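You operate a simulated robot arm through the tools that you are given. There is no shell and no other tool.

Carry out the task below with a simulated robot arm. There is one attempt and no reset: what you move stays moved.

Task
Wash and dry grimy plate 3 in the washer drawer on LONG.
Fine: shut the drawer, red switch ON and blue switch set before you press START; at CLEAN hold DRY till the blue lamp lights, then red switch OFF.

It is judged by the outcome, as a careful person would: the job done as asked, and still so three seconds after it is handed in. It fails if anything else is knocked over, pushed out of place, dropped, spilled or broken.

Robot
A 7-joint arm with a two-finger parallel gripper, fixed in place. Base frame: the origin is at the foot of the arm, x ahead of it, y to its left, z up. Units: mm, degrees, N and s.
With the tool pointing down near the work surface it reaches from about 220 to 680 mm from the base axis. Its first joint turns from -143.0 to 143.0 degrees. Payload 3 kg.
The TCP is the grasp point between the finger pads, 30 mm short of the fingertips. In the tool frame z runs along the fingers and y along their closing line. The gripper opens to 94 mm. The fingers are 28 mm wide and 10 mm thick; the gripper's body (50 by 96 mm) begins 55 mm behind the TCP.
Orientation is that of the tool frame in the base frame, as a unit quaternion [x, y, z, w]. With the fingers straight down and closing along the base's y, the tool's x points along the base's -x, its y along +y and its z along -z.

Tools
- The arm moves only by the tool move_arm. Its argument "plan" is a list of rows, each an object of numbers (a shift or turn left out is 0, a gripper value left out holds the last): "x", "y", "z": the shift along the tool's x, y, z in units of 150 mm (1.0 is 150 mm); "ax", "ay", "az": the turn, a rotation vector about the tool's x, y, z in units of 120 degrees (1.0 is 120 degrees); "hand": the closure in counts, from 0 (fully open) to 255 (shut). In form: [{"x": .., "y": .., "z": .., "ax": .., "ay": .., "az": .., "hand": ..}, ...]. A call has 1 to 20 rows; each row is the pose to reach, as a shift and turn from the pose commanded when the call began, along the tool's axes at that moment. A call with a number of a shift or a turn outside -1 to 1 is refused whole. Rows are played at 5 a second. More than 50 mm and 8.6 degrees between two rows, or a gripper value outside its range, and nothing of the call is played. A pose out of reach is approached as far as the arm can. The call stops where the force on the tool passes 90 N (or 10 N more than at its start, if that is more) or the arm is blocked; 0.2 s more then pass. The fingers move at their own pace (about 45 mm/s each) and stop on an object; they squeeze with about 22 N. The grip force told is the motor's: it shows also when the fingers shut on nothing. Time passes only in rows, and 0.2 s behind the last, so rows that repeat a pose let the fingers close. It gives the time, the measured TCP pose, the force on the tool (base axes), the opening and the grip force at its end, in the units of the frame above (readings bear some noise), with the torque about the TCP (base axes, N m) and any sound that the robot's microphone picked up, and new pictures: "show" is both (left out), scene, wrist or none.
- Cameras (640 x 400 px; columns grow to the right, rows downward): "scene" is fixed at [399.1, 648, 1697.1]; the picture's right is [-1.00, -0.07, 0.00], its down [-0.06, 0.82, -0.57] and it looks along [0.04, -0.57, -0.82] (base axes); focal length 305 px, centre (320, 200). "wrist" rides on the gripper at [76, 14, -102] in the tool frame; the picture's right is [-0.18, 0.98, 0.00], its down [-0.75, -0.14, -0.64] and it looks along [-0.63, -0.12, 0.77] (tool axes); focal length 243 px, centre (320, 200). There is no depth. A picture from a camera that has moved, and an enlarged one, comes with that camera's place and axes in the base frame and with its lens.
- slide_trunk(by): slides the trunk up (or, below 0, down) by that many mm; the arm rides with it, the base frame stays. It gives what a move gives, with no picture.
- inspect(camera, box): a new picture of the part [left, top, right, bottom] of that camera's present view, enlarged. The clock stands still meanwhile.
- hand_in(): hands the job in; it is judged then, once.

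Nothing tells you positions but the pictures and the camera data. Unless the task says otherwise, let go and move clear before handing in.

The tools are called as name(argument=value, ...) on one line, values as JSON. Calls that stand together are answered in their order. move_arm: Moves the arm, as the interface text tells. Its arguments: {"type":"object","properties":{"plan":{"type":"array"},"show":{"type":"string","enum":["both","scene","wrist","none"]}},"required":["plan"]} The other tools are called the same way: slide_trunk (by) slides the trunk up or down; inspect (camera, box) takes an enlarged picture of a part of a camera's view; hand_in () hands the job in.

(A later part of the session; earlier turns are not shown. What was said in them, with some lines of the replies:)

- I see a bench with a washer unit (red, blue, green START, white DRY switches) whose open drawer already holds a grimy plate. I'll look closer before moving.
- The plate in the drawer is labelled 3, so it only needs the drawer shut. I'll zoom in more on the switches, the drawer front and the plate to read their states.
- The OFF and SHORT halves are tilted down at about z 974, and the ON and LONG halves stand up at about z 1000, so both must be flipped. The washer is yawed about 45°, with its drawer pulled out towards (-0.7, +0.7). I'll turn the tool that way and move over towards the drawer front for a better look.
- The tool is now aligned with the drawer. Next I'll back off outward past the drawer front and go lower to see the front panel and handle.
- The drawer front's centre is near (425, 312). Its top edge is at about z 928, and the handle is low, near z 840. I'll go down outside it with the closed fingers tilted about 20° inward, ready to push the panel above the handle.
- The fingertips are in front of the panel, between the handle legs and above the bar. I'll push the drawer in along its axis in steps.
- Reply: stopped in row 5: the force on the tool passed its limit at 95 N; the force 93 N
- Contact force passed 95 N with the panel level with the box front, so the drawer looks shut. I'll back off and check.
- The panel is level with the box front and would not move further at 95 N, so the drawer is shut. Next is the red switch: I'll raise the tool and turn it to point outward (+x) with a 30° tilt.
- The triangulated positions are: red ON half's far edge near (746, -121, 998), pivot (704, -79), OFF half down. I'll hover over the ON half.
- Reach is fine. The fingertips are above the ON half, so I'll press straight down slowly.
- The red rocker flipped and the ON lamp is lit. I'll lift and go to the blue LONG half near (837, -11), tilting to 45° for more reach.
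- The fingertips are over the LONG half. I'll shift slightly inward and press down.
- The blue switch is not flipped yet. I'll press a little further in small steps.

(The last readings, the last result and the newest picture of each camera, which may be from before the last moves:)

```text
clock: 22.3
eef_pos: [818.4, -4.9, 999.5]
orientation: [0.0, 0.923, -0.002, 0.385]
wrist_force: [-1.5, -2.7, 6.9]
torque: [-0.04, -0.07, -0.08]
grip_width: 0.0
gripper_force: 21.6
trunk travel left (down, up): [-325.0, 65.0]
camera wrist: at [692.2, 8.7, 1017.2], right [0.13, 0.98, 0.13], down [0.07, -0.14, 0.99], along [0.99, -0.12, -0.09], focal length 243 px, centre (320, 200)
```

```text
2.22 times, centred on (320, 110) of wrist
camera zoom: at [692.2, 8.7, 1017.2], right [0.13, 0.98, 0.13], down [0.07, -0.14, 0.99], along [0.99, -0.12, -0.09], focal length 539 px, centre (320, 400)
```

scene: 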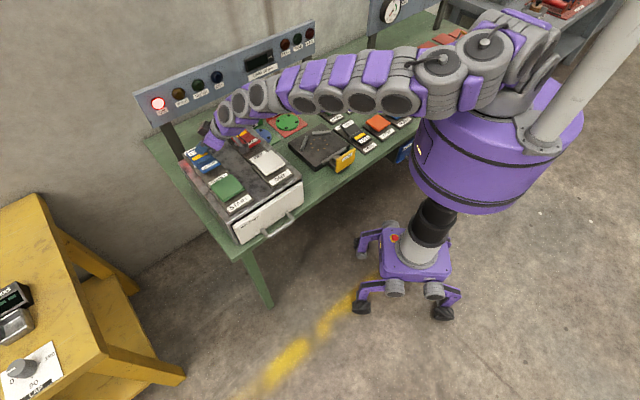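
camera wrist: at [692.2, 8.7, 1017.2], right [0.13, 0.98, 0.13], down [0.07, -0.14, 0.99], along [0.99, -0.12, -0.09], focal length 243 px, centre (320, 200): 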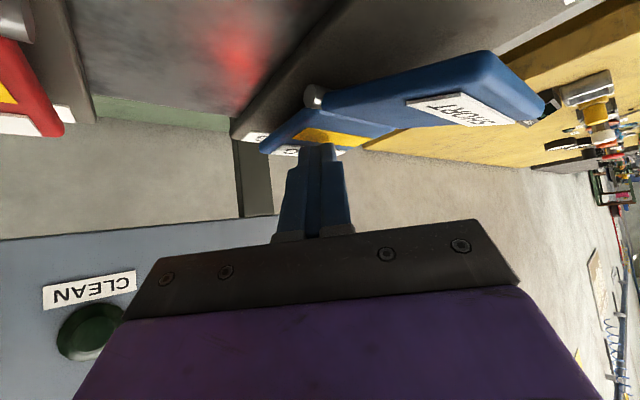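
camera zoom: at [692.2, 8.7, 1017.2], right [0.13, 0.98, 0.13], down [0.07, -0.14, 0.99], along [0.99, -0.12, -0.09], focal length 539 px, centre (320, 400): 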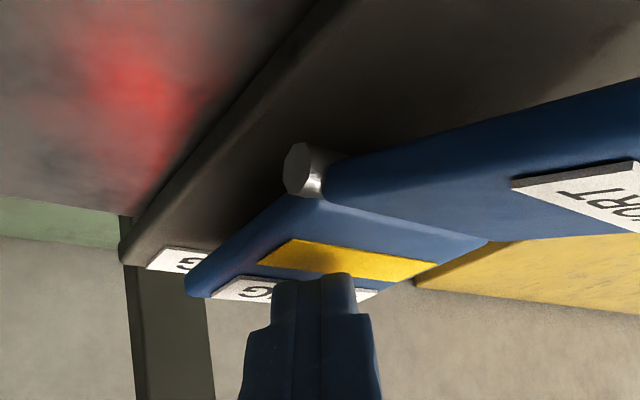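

The stripe has moved to LONG, so the blue switch is set. I'll lift and go over START near (704, 129).

move_arm(plan=[{"x": -0.141, "z": -0.141}, {"x": -0.283, "z": -0.283}, {"x": -0.424, "z": -0.424}], show="none")

move_arm(plan=[{"x": 0.125, "y": 0.18, "z": -0.097, "ay": 0.025}, {"x": 0.251, "y": 0.36, "z": -0.194, "ay": 0.05}, {"x": 0.376, "y": 0.54, "z": -0.291, "ay": 0.075}, {"x": 0.502, "y": 0.72, "z": -0.388, "ay": 0.1}, {"x": 0.627, "y": 0.9, "z": -0.485, "ay": 0.125}])

inspect(camera="scene", box=[140, 80, 320, 250])

```text
clock: 23.1
eef_pos: [819.0, -3.1, 1086.6]
orientation: [-0.002, 0.923, -0.001, 0.384]
wrist_force: [0.5, -0.5, 0.0]
torque: [-0.01, 0.0, 0.02]
grip_width: 0.0
gripper_force: 21.7
trunk travel left (down, up): [-325.0, 65.0]
```

```text
clock: 24.3
eef_pos: [702.2, 133.1, 1074.3]
orientation: [-0.001, 0.965, -0.001, 0.261]
wrist_force: [-0.5, 0.3, -0.3]
torque: [0.0, 0.01, 0.0]
grip_width: 0.2
gripper_force: 22.7
trunk travel left (down, up): [-325.0, 65.0]
camera wrist: at [583.3, 146.9, 1125.2], right [0.16, 0.98, 0.09], down [0.33, -0.14, 0.94], along [0.93, -0.12, -0.34], focal length 243 px, centre (320, 200)
```

scene: 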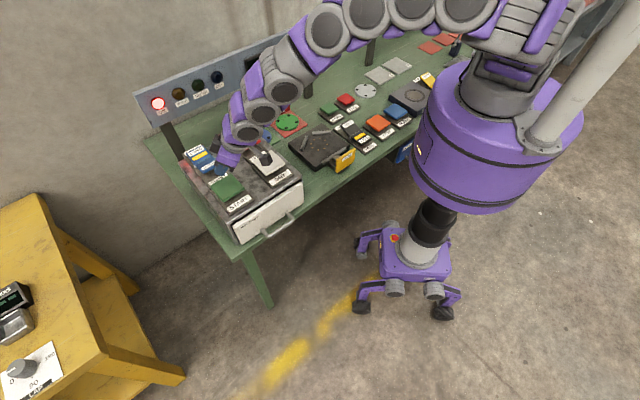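
wrist: 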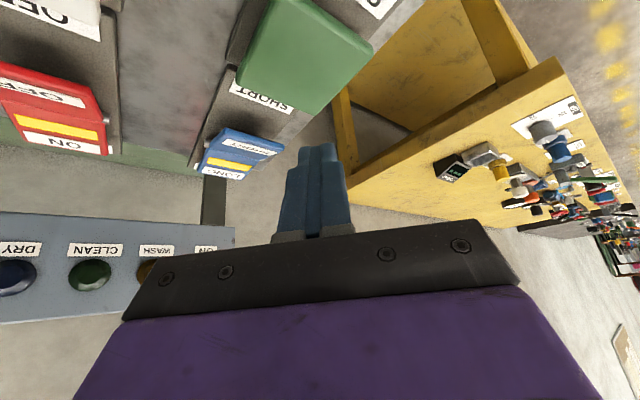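

```text
2.35 times, centred on (230, 165) of scene
camera zoom: at [399.1, 648.0, 1697.1], right [-1.0, -0.07, 0.0], down [-0.06, 0.82, -0.57], along [0.04, -0.57, -0.82], focal length 719 px, centre (532, 282)
```

zoom: 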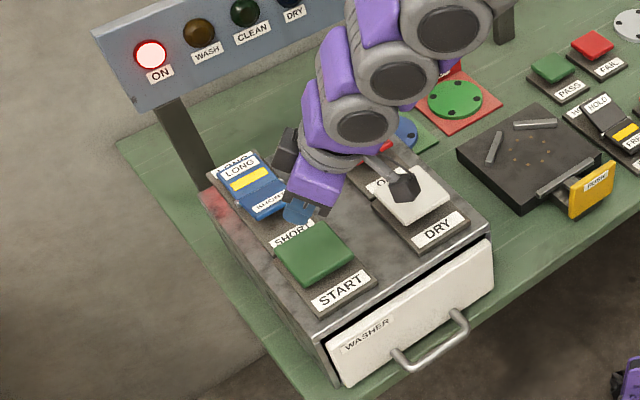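

Both rockers read ON and LONG, and the drawer is shut. I'll press START now.

move_arm(plan=[{"x": 0.08, "z": 0.1}, {"x": 0.15, "z": 0.21}, {"x": 0.19, "z": 0.27}, {"x": 0.21, "z": 0.3}, {"x": 0.22, "z": 0.317}, {"x": 0.23, "z": 0.334}])

```text
clock: 25.7
eef_pos: [696.7, 130.5, 1010.8]
orientation: [-0.001, 0.966, -0.002, 0.26]
wrist_force: [0.1, 0.4, -0.6]
torque: [0.02, 0.02, -0.03]
grip_width: 0.0
gripper_force: 21.5
trunk travel left (down, up): [-325.0, 65.0]
camera wrist: at [578.4, 144.9, 1062.0], right [0.16, 0.98, 0.09], down [0.33, -0.14, 0.93], along [0.93, -0.12, -0.34], focal length 243 px, centre (320, 200)
```

scene: 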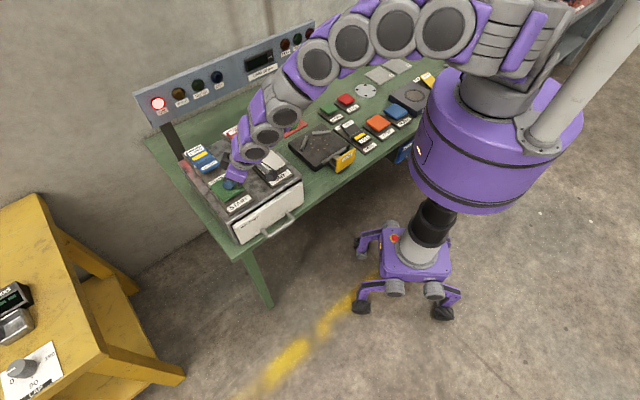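
wrist: 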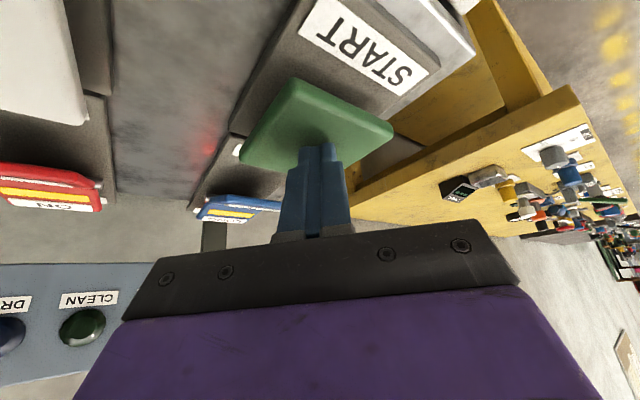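

move_arm(plan=[{"x": 0.007, "z": 0.0115}, {"x": 0.013, "z": 0.023}, {"x": 0.02, "z": 0.0346}, {"x": 0.027, "z": 0.046}, {"x": 0.033, "z": 0.058}])

```text
clock: 26.9
eef_pos: [696.4, 130.1, 1001.8]
orientation: [-0.001, 0.965, -0.003, 0.261]
wrist_force: [0.9, 1.6, 3.0]
torque: [0.06, -0.03, 0.01]
grip_width: 0.3
gripper_force: 22.2
trunk travel left (down, up): [-325.0, 65.0]
heard: click
camera wrist: at [578.7, 144.4, 1051.3], right [0.16, 0.98, 0.09], down [0.33, -0.14, 0.94], along [0.93, -0.12, -0.34], focal length 243 px, centre (320, 200)
```

scene: 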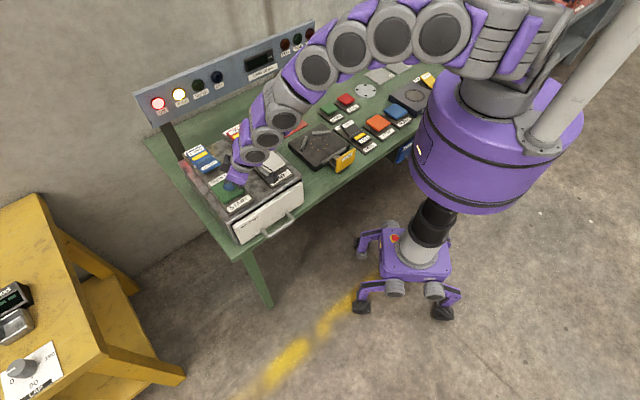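
wrist: 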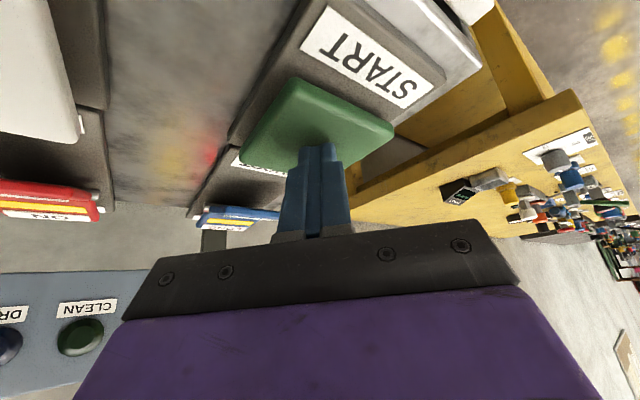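

I heard a click and the WASH lamp is lit. I'll release and hover over DRY, near (605, 26), while it washes.

move_arm(plan=[{"x": -0.08, "z": -0.14}, {"x": -0.167, "z": -0.289}], show="none")

move_arm(plan=[{"x": 0.146, "y": -0.173, "z": -0.061}, {"x": 0.29, "y": -0.347, "z": -0.122}, {"x": 0.437, "y": -0.52, "z": -0.183}, {"x": 0.583, "y": -0.693, "z": -0.244}])

```text
clock: 27.5
eef_pos: [697.9, 126.2, 1051.1]
orientation: [-0.002, 0.965, -0.002, 0.261]
wrist_force: [0.4, 0.6, -0.3]
torque: [-0.02, -0.01, -0.04]
grip_width: 0.0
gripper_force: 22.1
trunk travel left (down, up): [-325.0, 65.0]
```

```text
clock: 28.5
eef_pos: [602.0, 21.5, 1041.2]
orientation: [-0.001, 0.965, 0.001, 0.262]
wrist_force: [0.3, -0.3, -0.4]
torque: [0.0, 0.02, 0.01]
grip_width: 0.0
gripper_force: 22.0
trunk travel left (down, up): [-325.0, 65.0]
camera wrist: at [484.0, 35.7, 1092.3], right [0.16, 0.98, 0.09], down [0.33, -0.14, 0.93], along [0.93, -0.12, -0.34], focal length 243 px, centre (320, 200)
```

scene: 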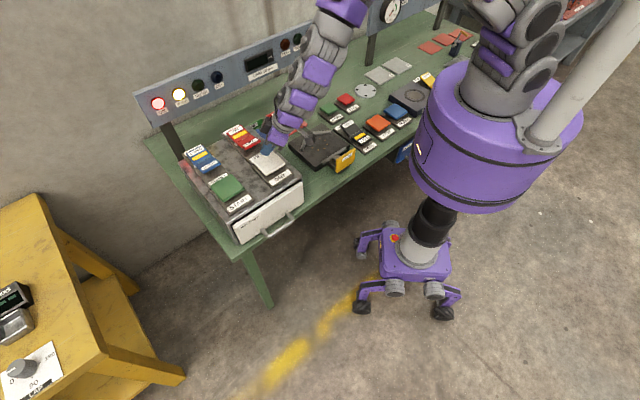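
wrist: 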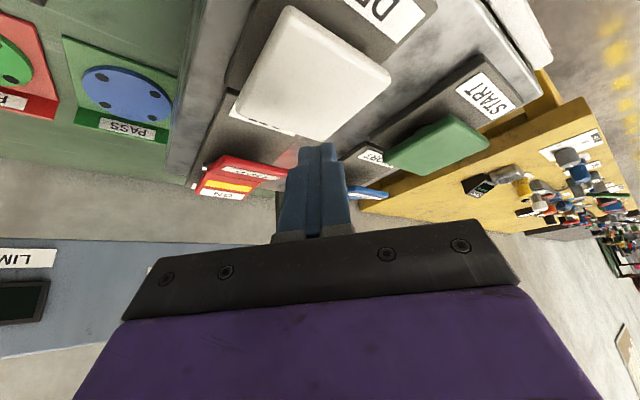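

move_arm(plan=[{"x": 0.07, "z": 0.048}, {"x": 0.14, "z": 0.096}, {"x": 0.14, "z": 0.096}, {"x": 0.14, "z": 0.096}, {"x": 0.14, "z": 0.096}, {"x": 0.14, "z": 0.096}, {"x": 0.14, "z": 0.096}, {"x": 0.14, "z": 0.096}, {"x": 0.14, "z": 0.096}, {"x": 0.14, "z": 0.096}])

```text
clock: 30.7
eef_pos: [592.5, 23.9, 1014.7]
orientation: [-0.001, 0.966, -0.002, 0.26]
wrist_force: [0.3, 0.4, 0.1]
torque: [0.03, -0.03, 0.01]
grip_width: 0.0
gripper_force: 21.8
trunk travel left (down, up): [-325.0, 65.0]
camera wrist: at [474.6, 38.0, 1066.0], right [0.16, 0.98, 0.09], down [0.33, -0.14, 0.93], along [0.93, -0.12, -0.34], focal length 243 px, centre (320, 200)
```

scene: 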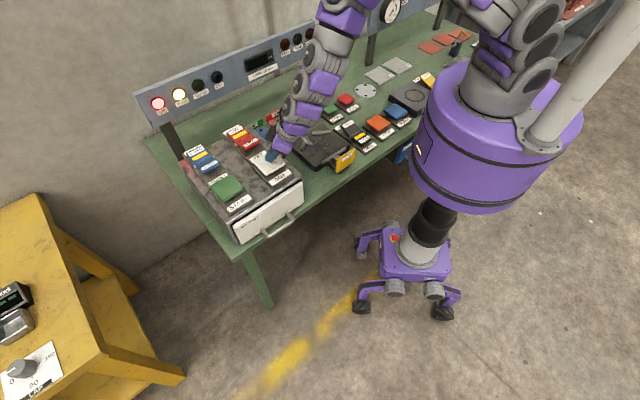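
wrist: 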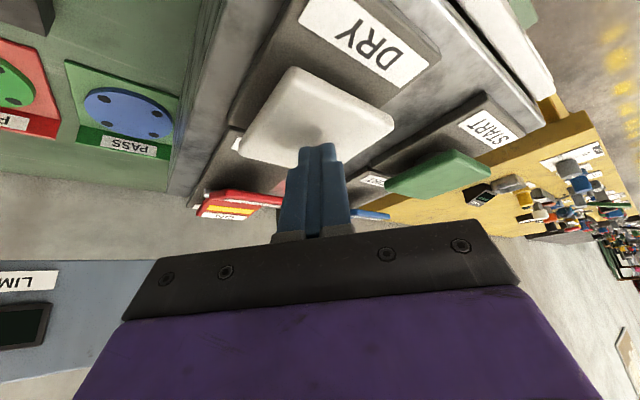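

I'm hovering just above DRY and the WASH lamp is still lit. I'll wait for CLEAN.

move_arm(plan=[{"x": 0}, {"x": 0}, {"x": 0}, {"x": 0}, {"x": 0}, {"x": 0}, {"x": 0}, {"x": 0}], show="scene")

```text
clock: 32.5
eef_pos: [592.4, 24.9, 1016.0]
orientation: [-0.001, 0.965, -0.002, 0.261]
wrist_force: [0.2, 0.0, 0.4]
torque: [0.02, 0.0, -0.05]
grip_width: 0.0
gripper_force: 22.0
trunk travel left (down, up): [-325.0, 65.0]
```

scene: 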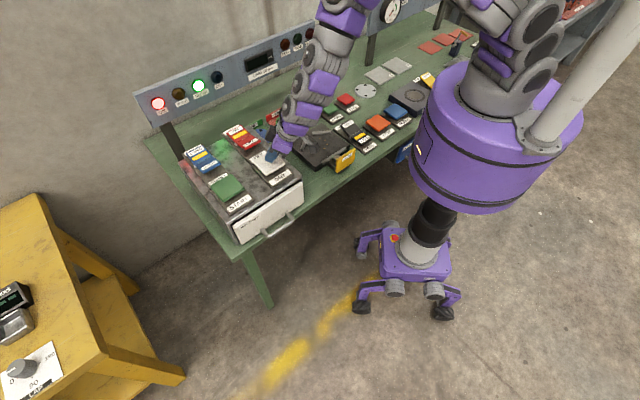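

CLEAN is lit. I'll press DRY and hold it.

move_arm(plan=[{"x": 0.013, "z": 0.023}, {"x": 0.027, "z": 0.046}, {"x": 0.035, "z": 0.06}, {"x": 0.043, "z": 0.075}, {"x": 0.05, "z": 0.0866}, {"x": 0.05, "z": 0.0866}, {"x": 0.05, "z": 0.0866}], show="scene")

```text
clock: 34.1
eef_pos: [592.0, 26.1, 1000.5]
orientation: [0.0, 0.965, -0.002, 0.261]
wrist_force: [-1.5, -0.7, 3.1]
torque: [0.0, 0.01, -0.03]
grip_width: 0.0
gripper_force: 22.1
trunk travel left (down, up): [-325.0, 65.0]
heard: click
```

scene: 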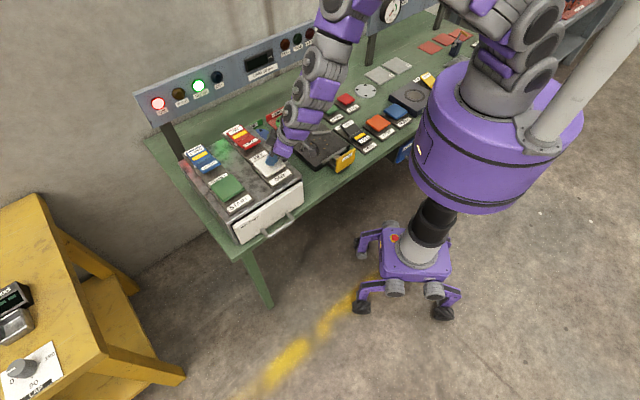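

DRY clicked, and I'm holding it until the blue lamp lights.

move_arm(plan=[{"x": 0.003, "z": 0.006}, {"x": 0.003, "z": 0.006}, {"x": 0.003, "z": 0.006}, {"x": 0.003, "z": 0.006}, {"x": 0.003, "z": 0.006}, {"x": 0.003, "z": 0.006}, {"x": 0.003, "z": 0.006}], show="scene")

```text
clock: 35.7
eef_pos: [592.3, 25.4, 1000.9]
orientation: [-0.001, 0.965, -0.002, 0.261]
wrist_force: [-1.4, -0.7, 4.3]
torque: [-0.01, 0.02, -0.02]
grip_width: 0.1
gripper_force: 21.7
trunk travel left (down, up): [-325.0, 65.0]
```

scene: 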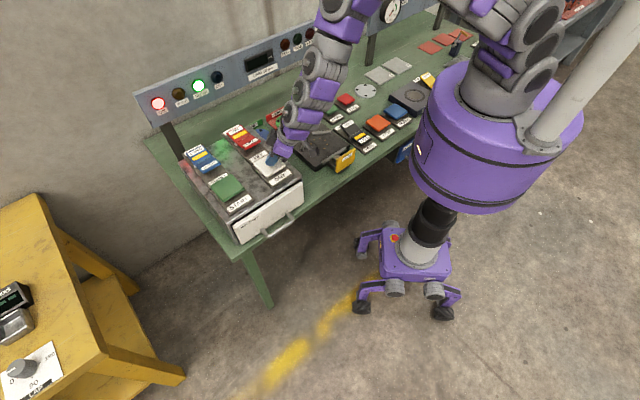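

move_arm(plan=[{"x": 0}, {"x": 0}, {"x": 0}, {"x": 0}, {"x": 0}, {"x": 0}, {"x": 0}, {"x": 0}, {"x": 0}], show="scene")

inspect(camera="scene", box=[140, 60, 320, 200])

```text
clock: 37.7
eef_pos: [592.1, 26.6, 999.4]
orientation: [-0.001, 0.965, -0.002, 0.261]
wrist_force: [-1.0, -1.1, 4.3]
torque: [0.01, 0.01, -0.04]
grip_width: 0.3
gripper_force: 21.3
trunk travel left (down, up): [-325.0, 65.0]
```

scene: 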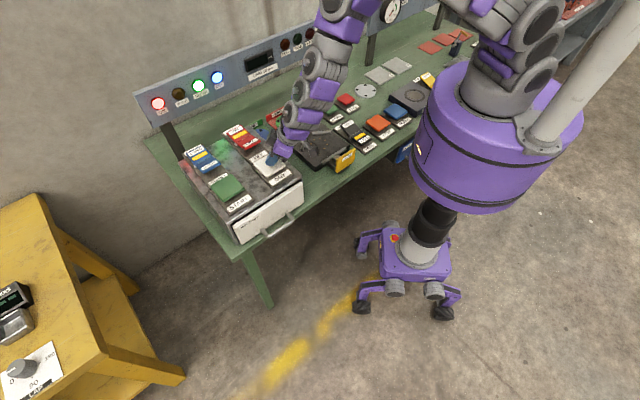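

```text
2.86 times, centred on (230, 130) of scene
camera zoom: at [399.1, 648.0, 1697.1], right [-1.0, -0.07, 0.0], down [-0.06, 0.82, -0.57], along [0.04, -0.57, -0.82], focal length 872 px, centre (577, 400)
```

zoom: 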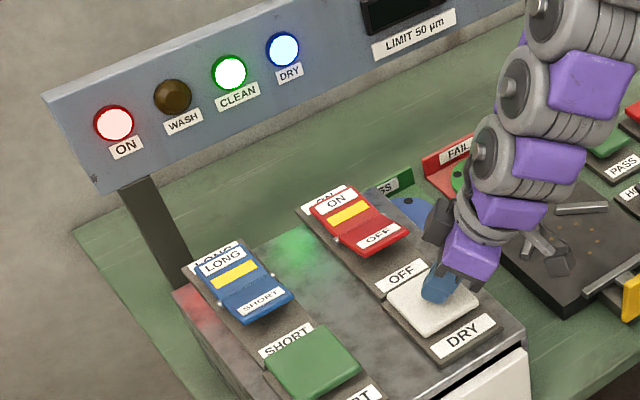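

The blue DRY lamp is lit. I'll release DRY, lift, and move over the OFF half of the red switch at about (670, -48).

move_arm(plan=[{"x": -0.1, "z": -0.173}, {"x": -0.2, "z": -0.346}], show="none")

move_arm(plan=[{"x": -0.139, "y": -0.166, "z": 0.093}, {"x": -0.277, "y": -0.331, "z": 0.186}, {"x": -0.416, "y": -0.497, "z": 0.279}])

```text
clock: 38.3
eef_pos: [589.8, 24.9, 1059.1]
orientation: [-0.001, 0.965, -0.001, 0.261]
wrist_force: [0.5, -0.3, -0.4]
torque: [0.04, 0.02, 0.0]
grip_width: 0.0
gripper_force: 21.9
trunk travel left (down, up): [-325.0, 65.0]
```

```text
clock: 39.1
eef_pos: [667.0, -52.1, 1054.1]
orientation: [-0.002, 0.966, -0.002, 0.26]
wrist_force: [-0.6, 0.2, -0.1]
torque: [-0.03, 0.05, -0.01]
grip_width: 0.0
gripper_force: 21.8
trunk travel left (down, up): [-325.0, 65.0]
camera wrist: at [549.3, -37.8, 1104.9], right [0.16, 0.98, 0.09], down [0.33, -0.14, 0.93], along [0.93, -0.12, -0.35], focal length 243 px, centre (320, 200)
```

scene: 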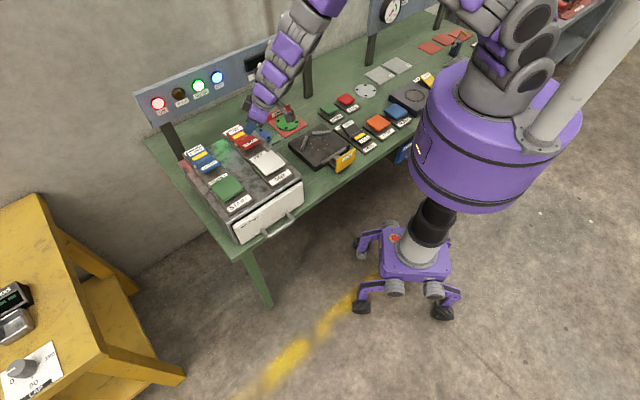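
wrist: 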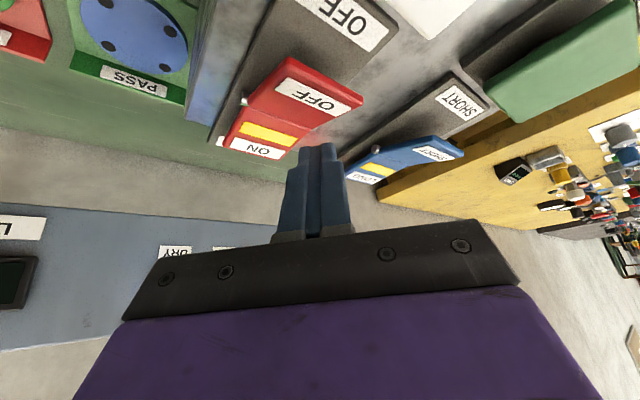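

move_arm(plan=[{"x": 0.06, "y": 0.013, "z": 0.08}, {"x": 0.11, "y": 0.013, "z": 0.16}, {"x": 0.15, "y": 0.013, "z": 0.21}, {"x": 0.17, "y": 0.013, "z": 0.245}, {"x": 0.19, "y": 0.013, "z": 0.275}])

inspect(camera="scene", box=[140, 60, 320, 200])

```text
clock: 40.3
eef_pos: [663.6, -46.1, 1005.8]
orientation: [-0.001, 0.965, -0.002, 0.261]
wrist_force: [-0.2, -0.1, -1.0]
torque: [0.0, -0.01, -0.02]
grip_width: 0.1
gripper_force: 22.6
trunk travel left (down, up): [-325.0, 65.0]
camera wrist: at [545.1, -32.4, 1056.2], right [0.16, 0.98, 0.09], down [0.33, -0.14, 0.93], along [0.93, -0.12, -0.34], focal length 243 px, centre (320, 200)
```

scene: 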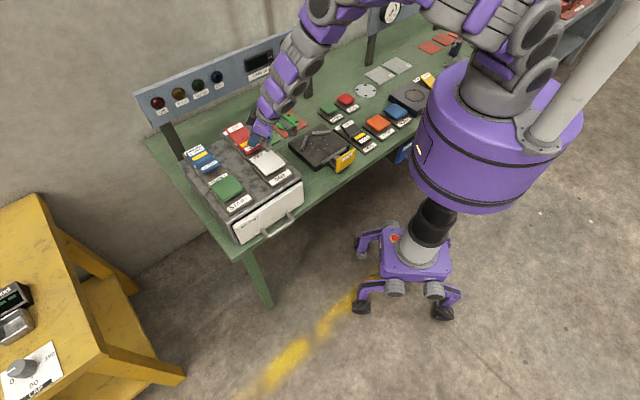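
wrist: 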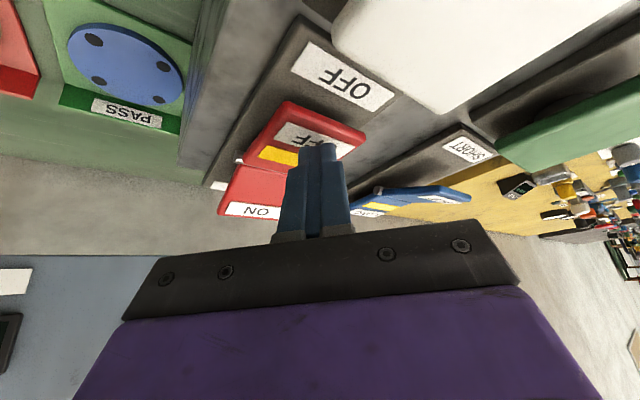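

```text
2.86 times, centred on (230, 130) of scene
camera zoom: at [399.1, 648.0, 1697.1], right [-1.0, -0.07, 0.0], down [-0.06, 0.82, -0.57], along [0.04, -0.57, -0.82], focal length 872 px, centre (577, 400)
```

zoom: 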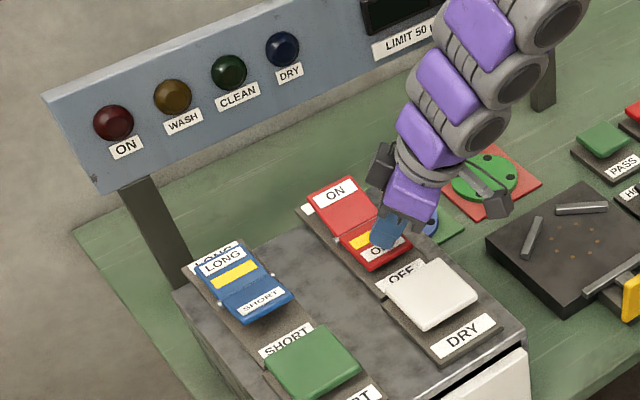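

All lamps are out and the red switch is back to OFF. I'll lift clear and check the scene one last time.

move_arm(plan=[{"x": -0.15, "z": -0.26}, {"x": -0.3, "z": -0.52}, {"x": -0.4, "z": -0.75}, {"x": -0.4, "z": -1.0}])

inspect(camera="scene", box=[140, 70, 340, 250])

```text
clock: 41.3
eef_pos: [637.3, -49.6, 1168.7]
orientation: [0.0, 0.965, -0.002, 0.261]
wrist_force: [0.3, -0.3, -0.4]
torque: [0.01, 0.01, -0.01]
grip_width: 0.1
gripper_force: 21.8
trunk travel left (down, up): [-325.0, 65.0]
camera wrist: at [520.2, -36.2, 1218.9], right [0.16, 0.98, 0.09], down [0.33, -0.14, 0.94], along [0.93, -0.12, -0.34], focal length 243 px, centre (320, 200)
```

scene: 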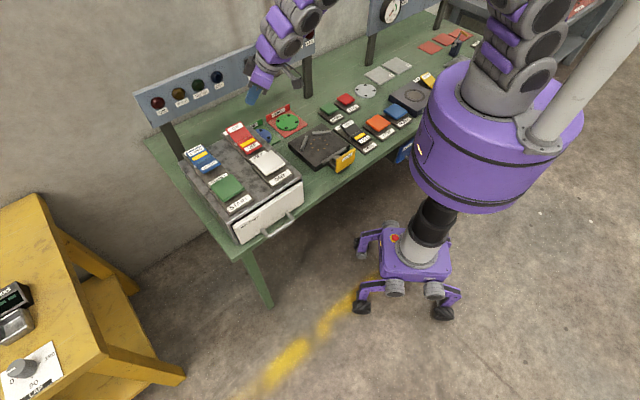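
wrist: 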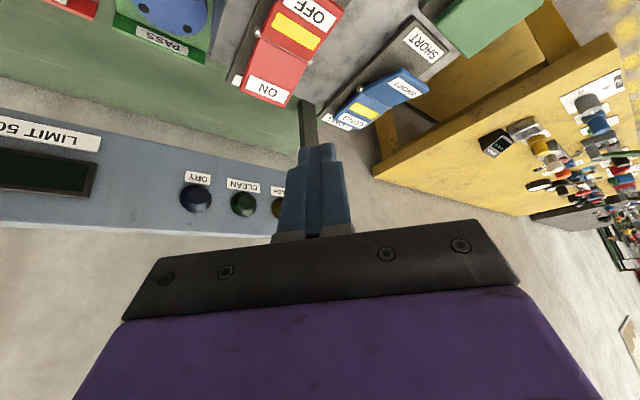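

```text
2.22 times, centred on (240, 160) of scene
camera zoom: at [399.1, 648.0, 1697.1], right [-1.0, -0.07, 0.0], down [-0.06, 0.82, -0.57], along [0.04, -0.57, -0.82], focal length 679 px, centre (498, 289)
```

zoom: 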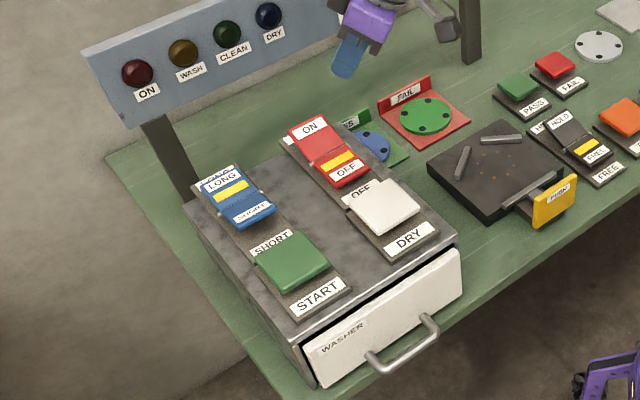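

The cycle ran in full: drawer shut, red ON, LONG set, START, CLEAN, DRY held until the blue lamp lit, then red OFF. The arm is clear and nothing else has moved, so I'm handing in.

hand_in()

```text
The job is handed in.
```

I washed plate 3 on LONG and dried it in the washer drawer, and the job is handed in. I left the drawer shut, so I didn't look at the plate itself afterwards; that it's clean and dry rests on the CLEAN and DRY lamps.

- **Before START:** Plate 3 was already in the open drawer, so I pushed the drawer shut. I then set the red switch to ON and the blue switch to LONG.
- **Wash:** I pressed START, the WASH lamp lit, and the CLEAN lamp came on about 6 seconds later.
- **Dry:** I held DRY until the blue lamp lit, then set the red switch back to OFF, and all the lamps went out.

The arm is clear of the washer. In the last picture nothing else on the bench looked moved or knocked over.
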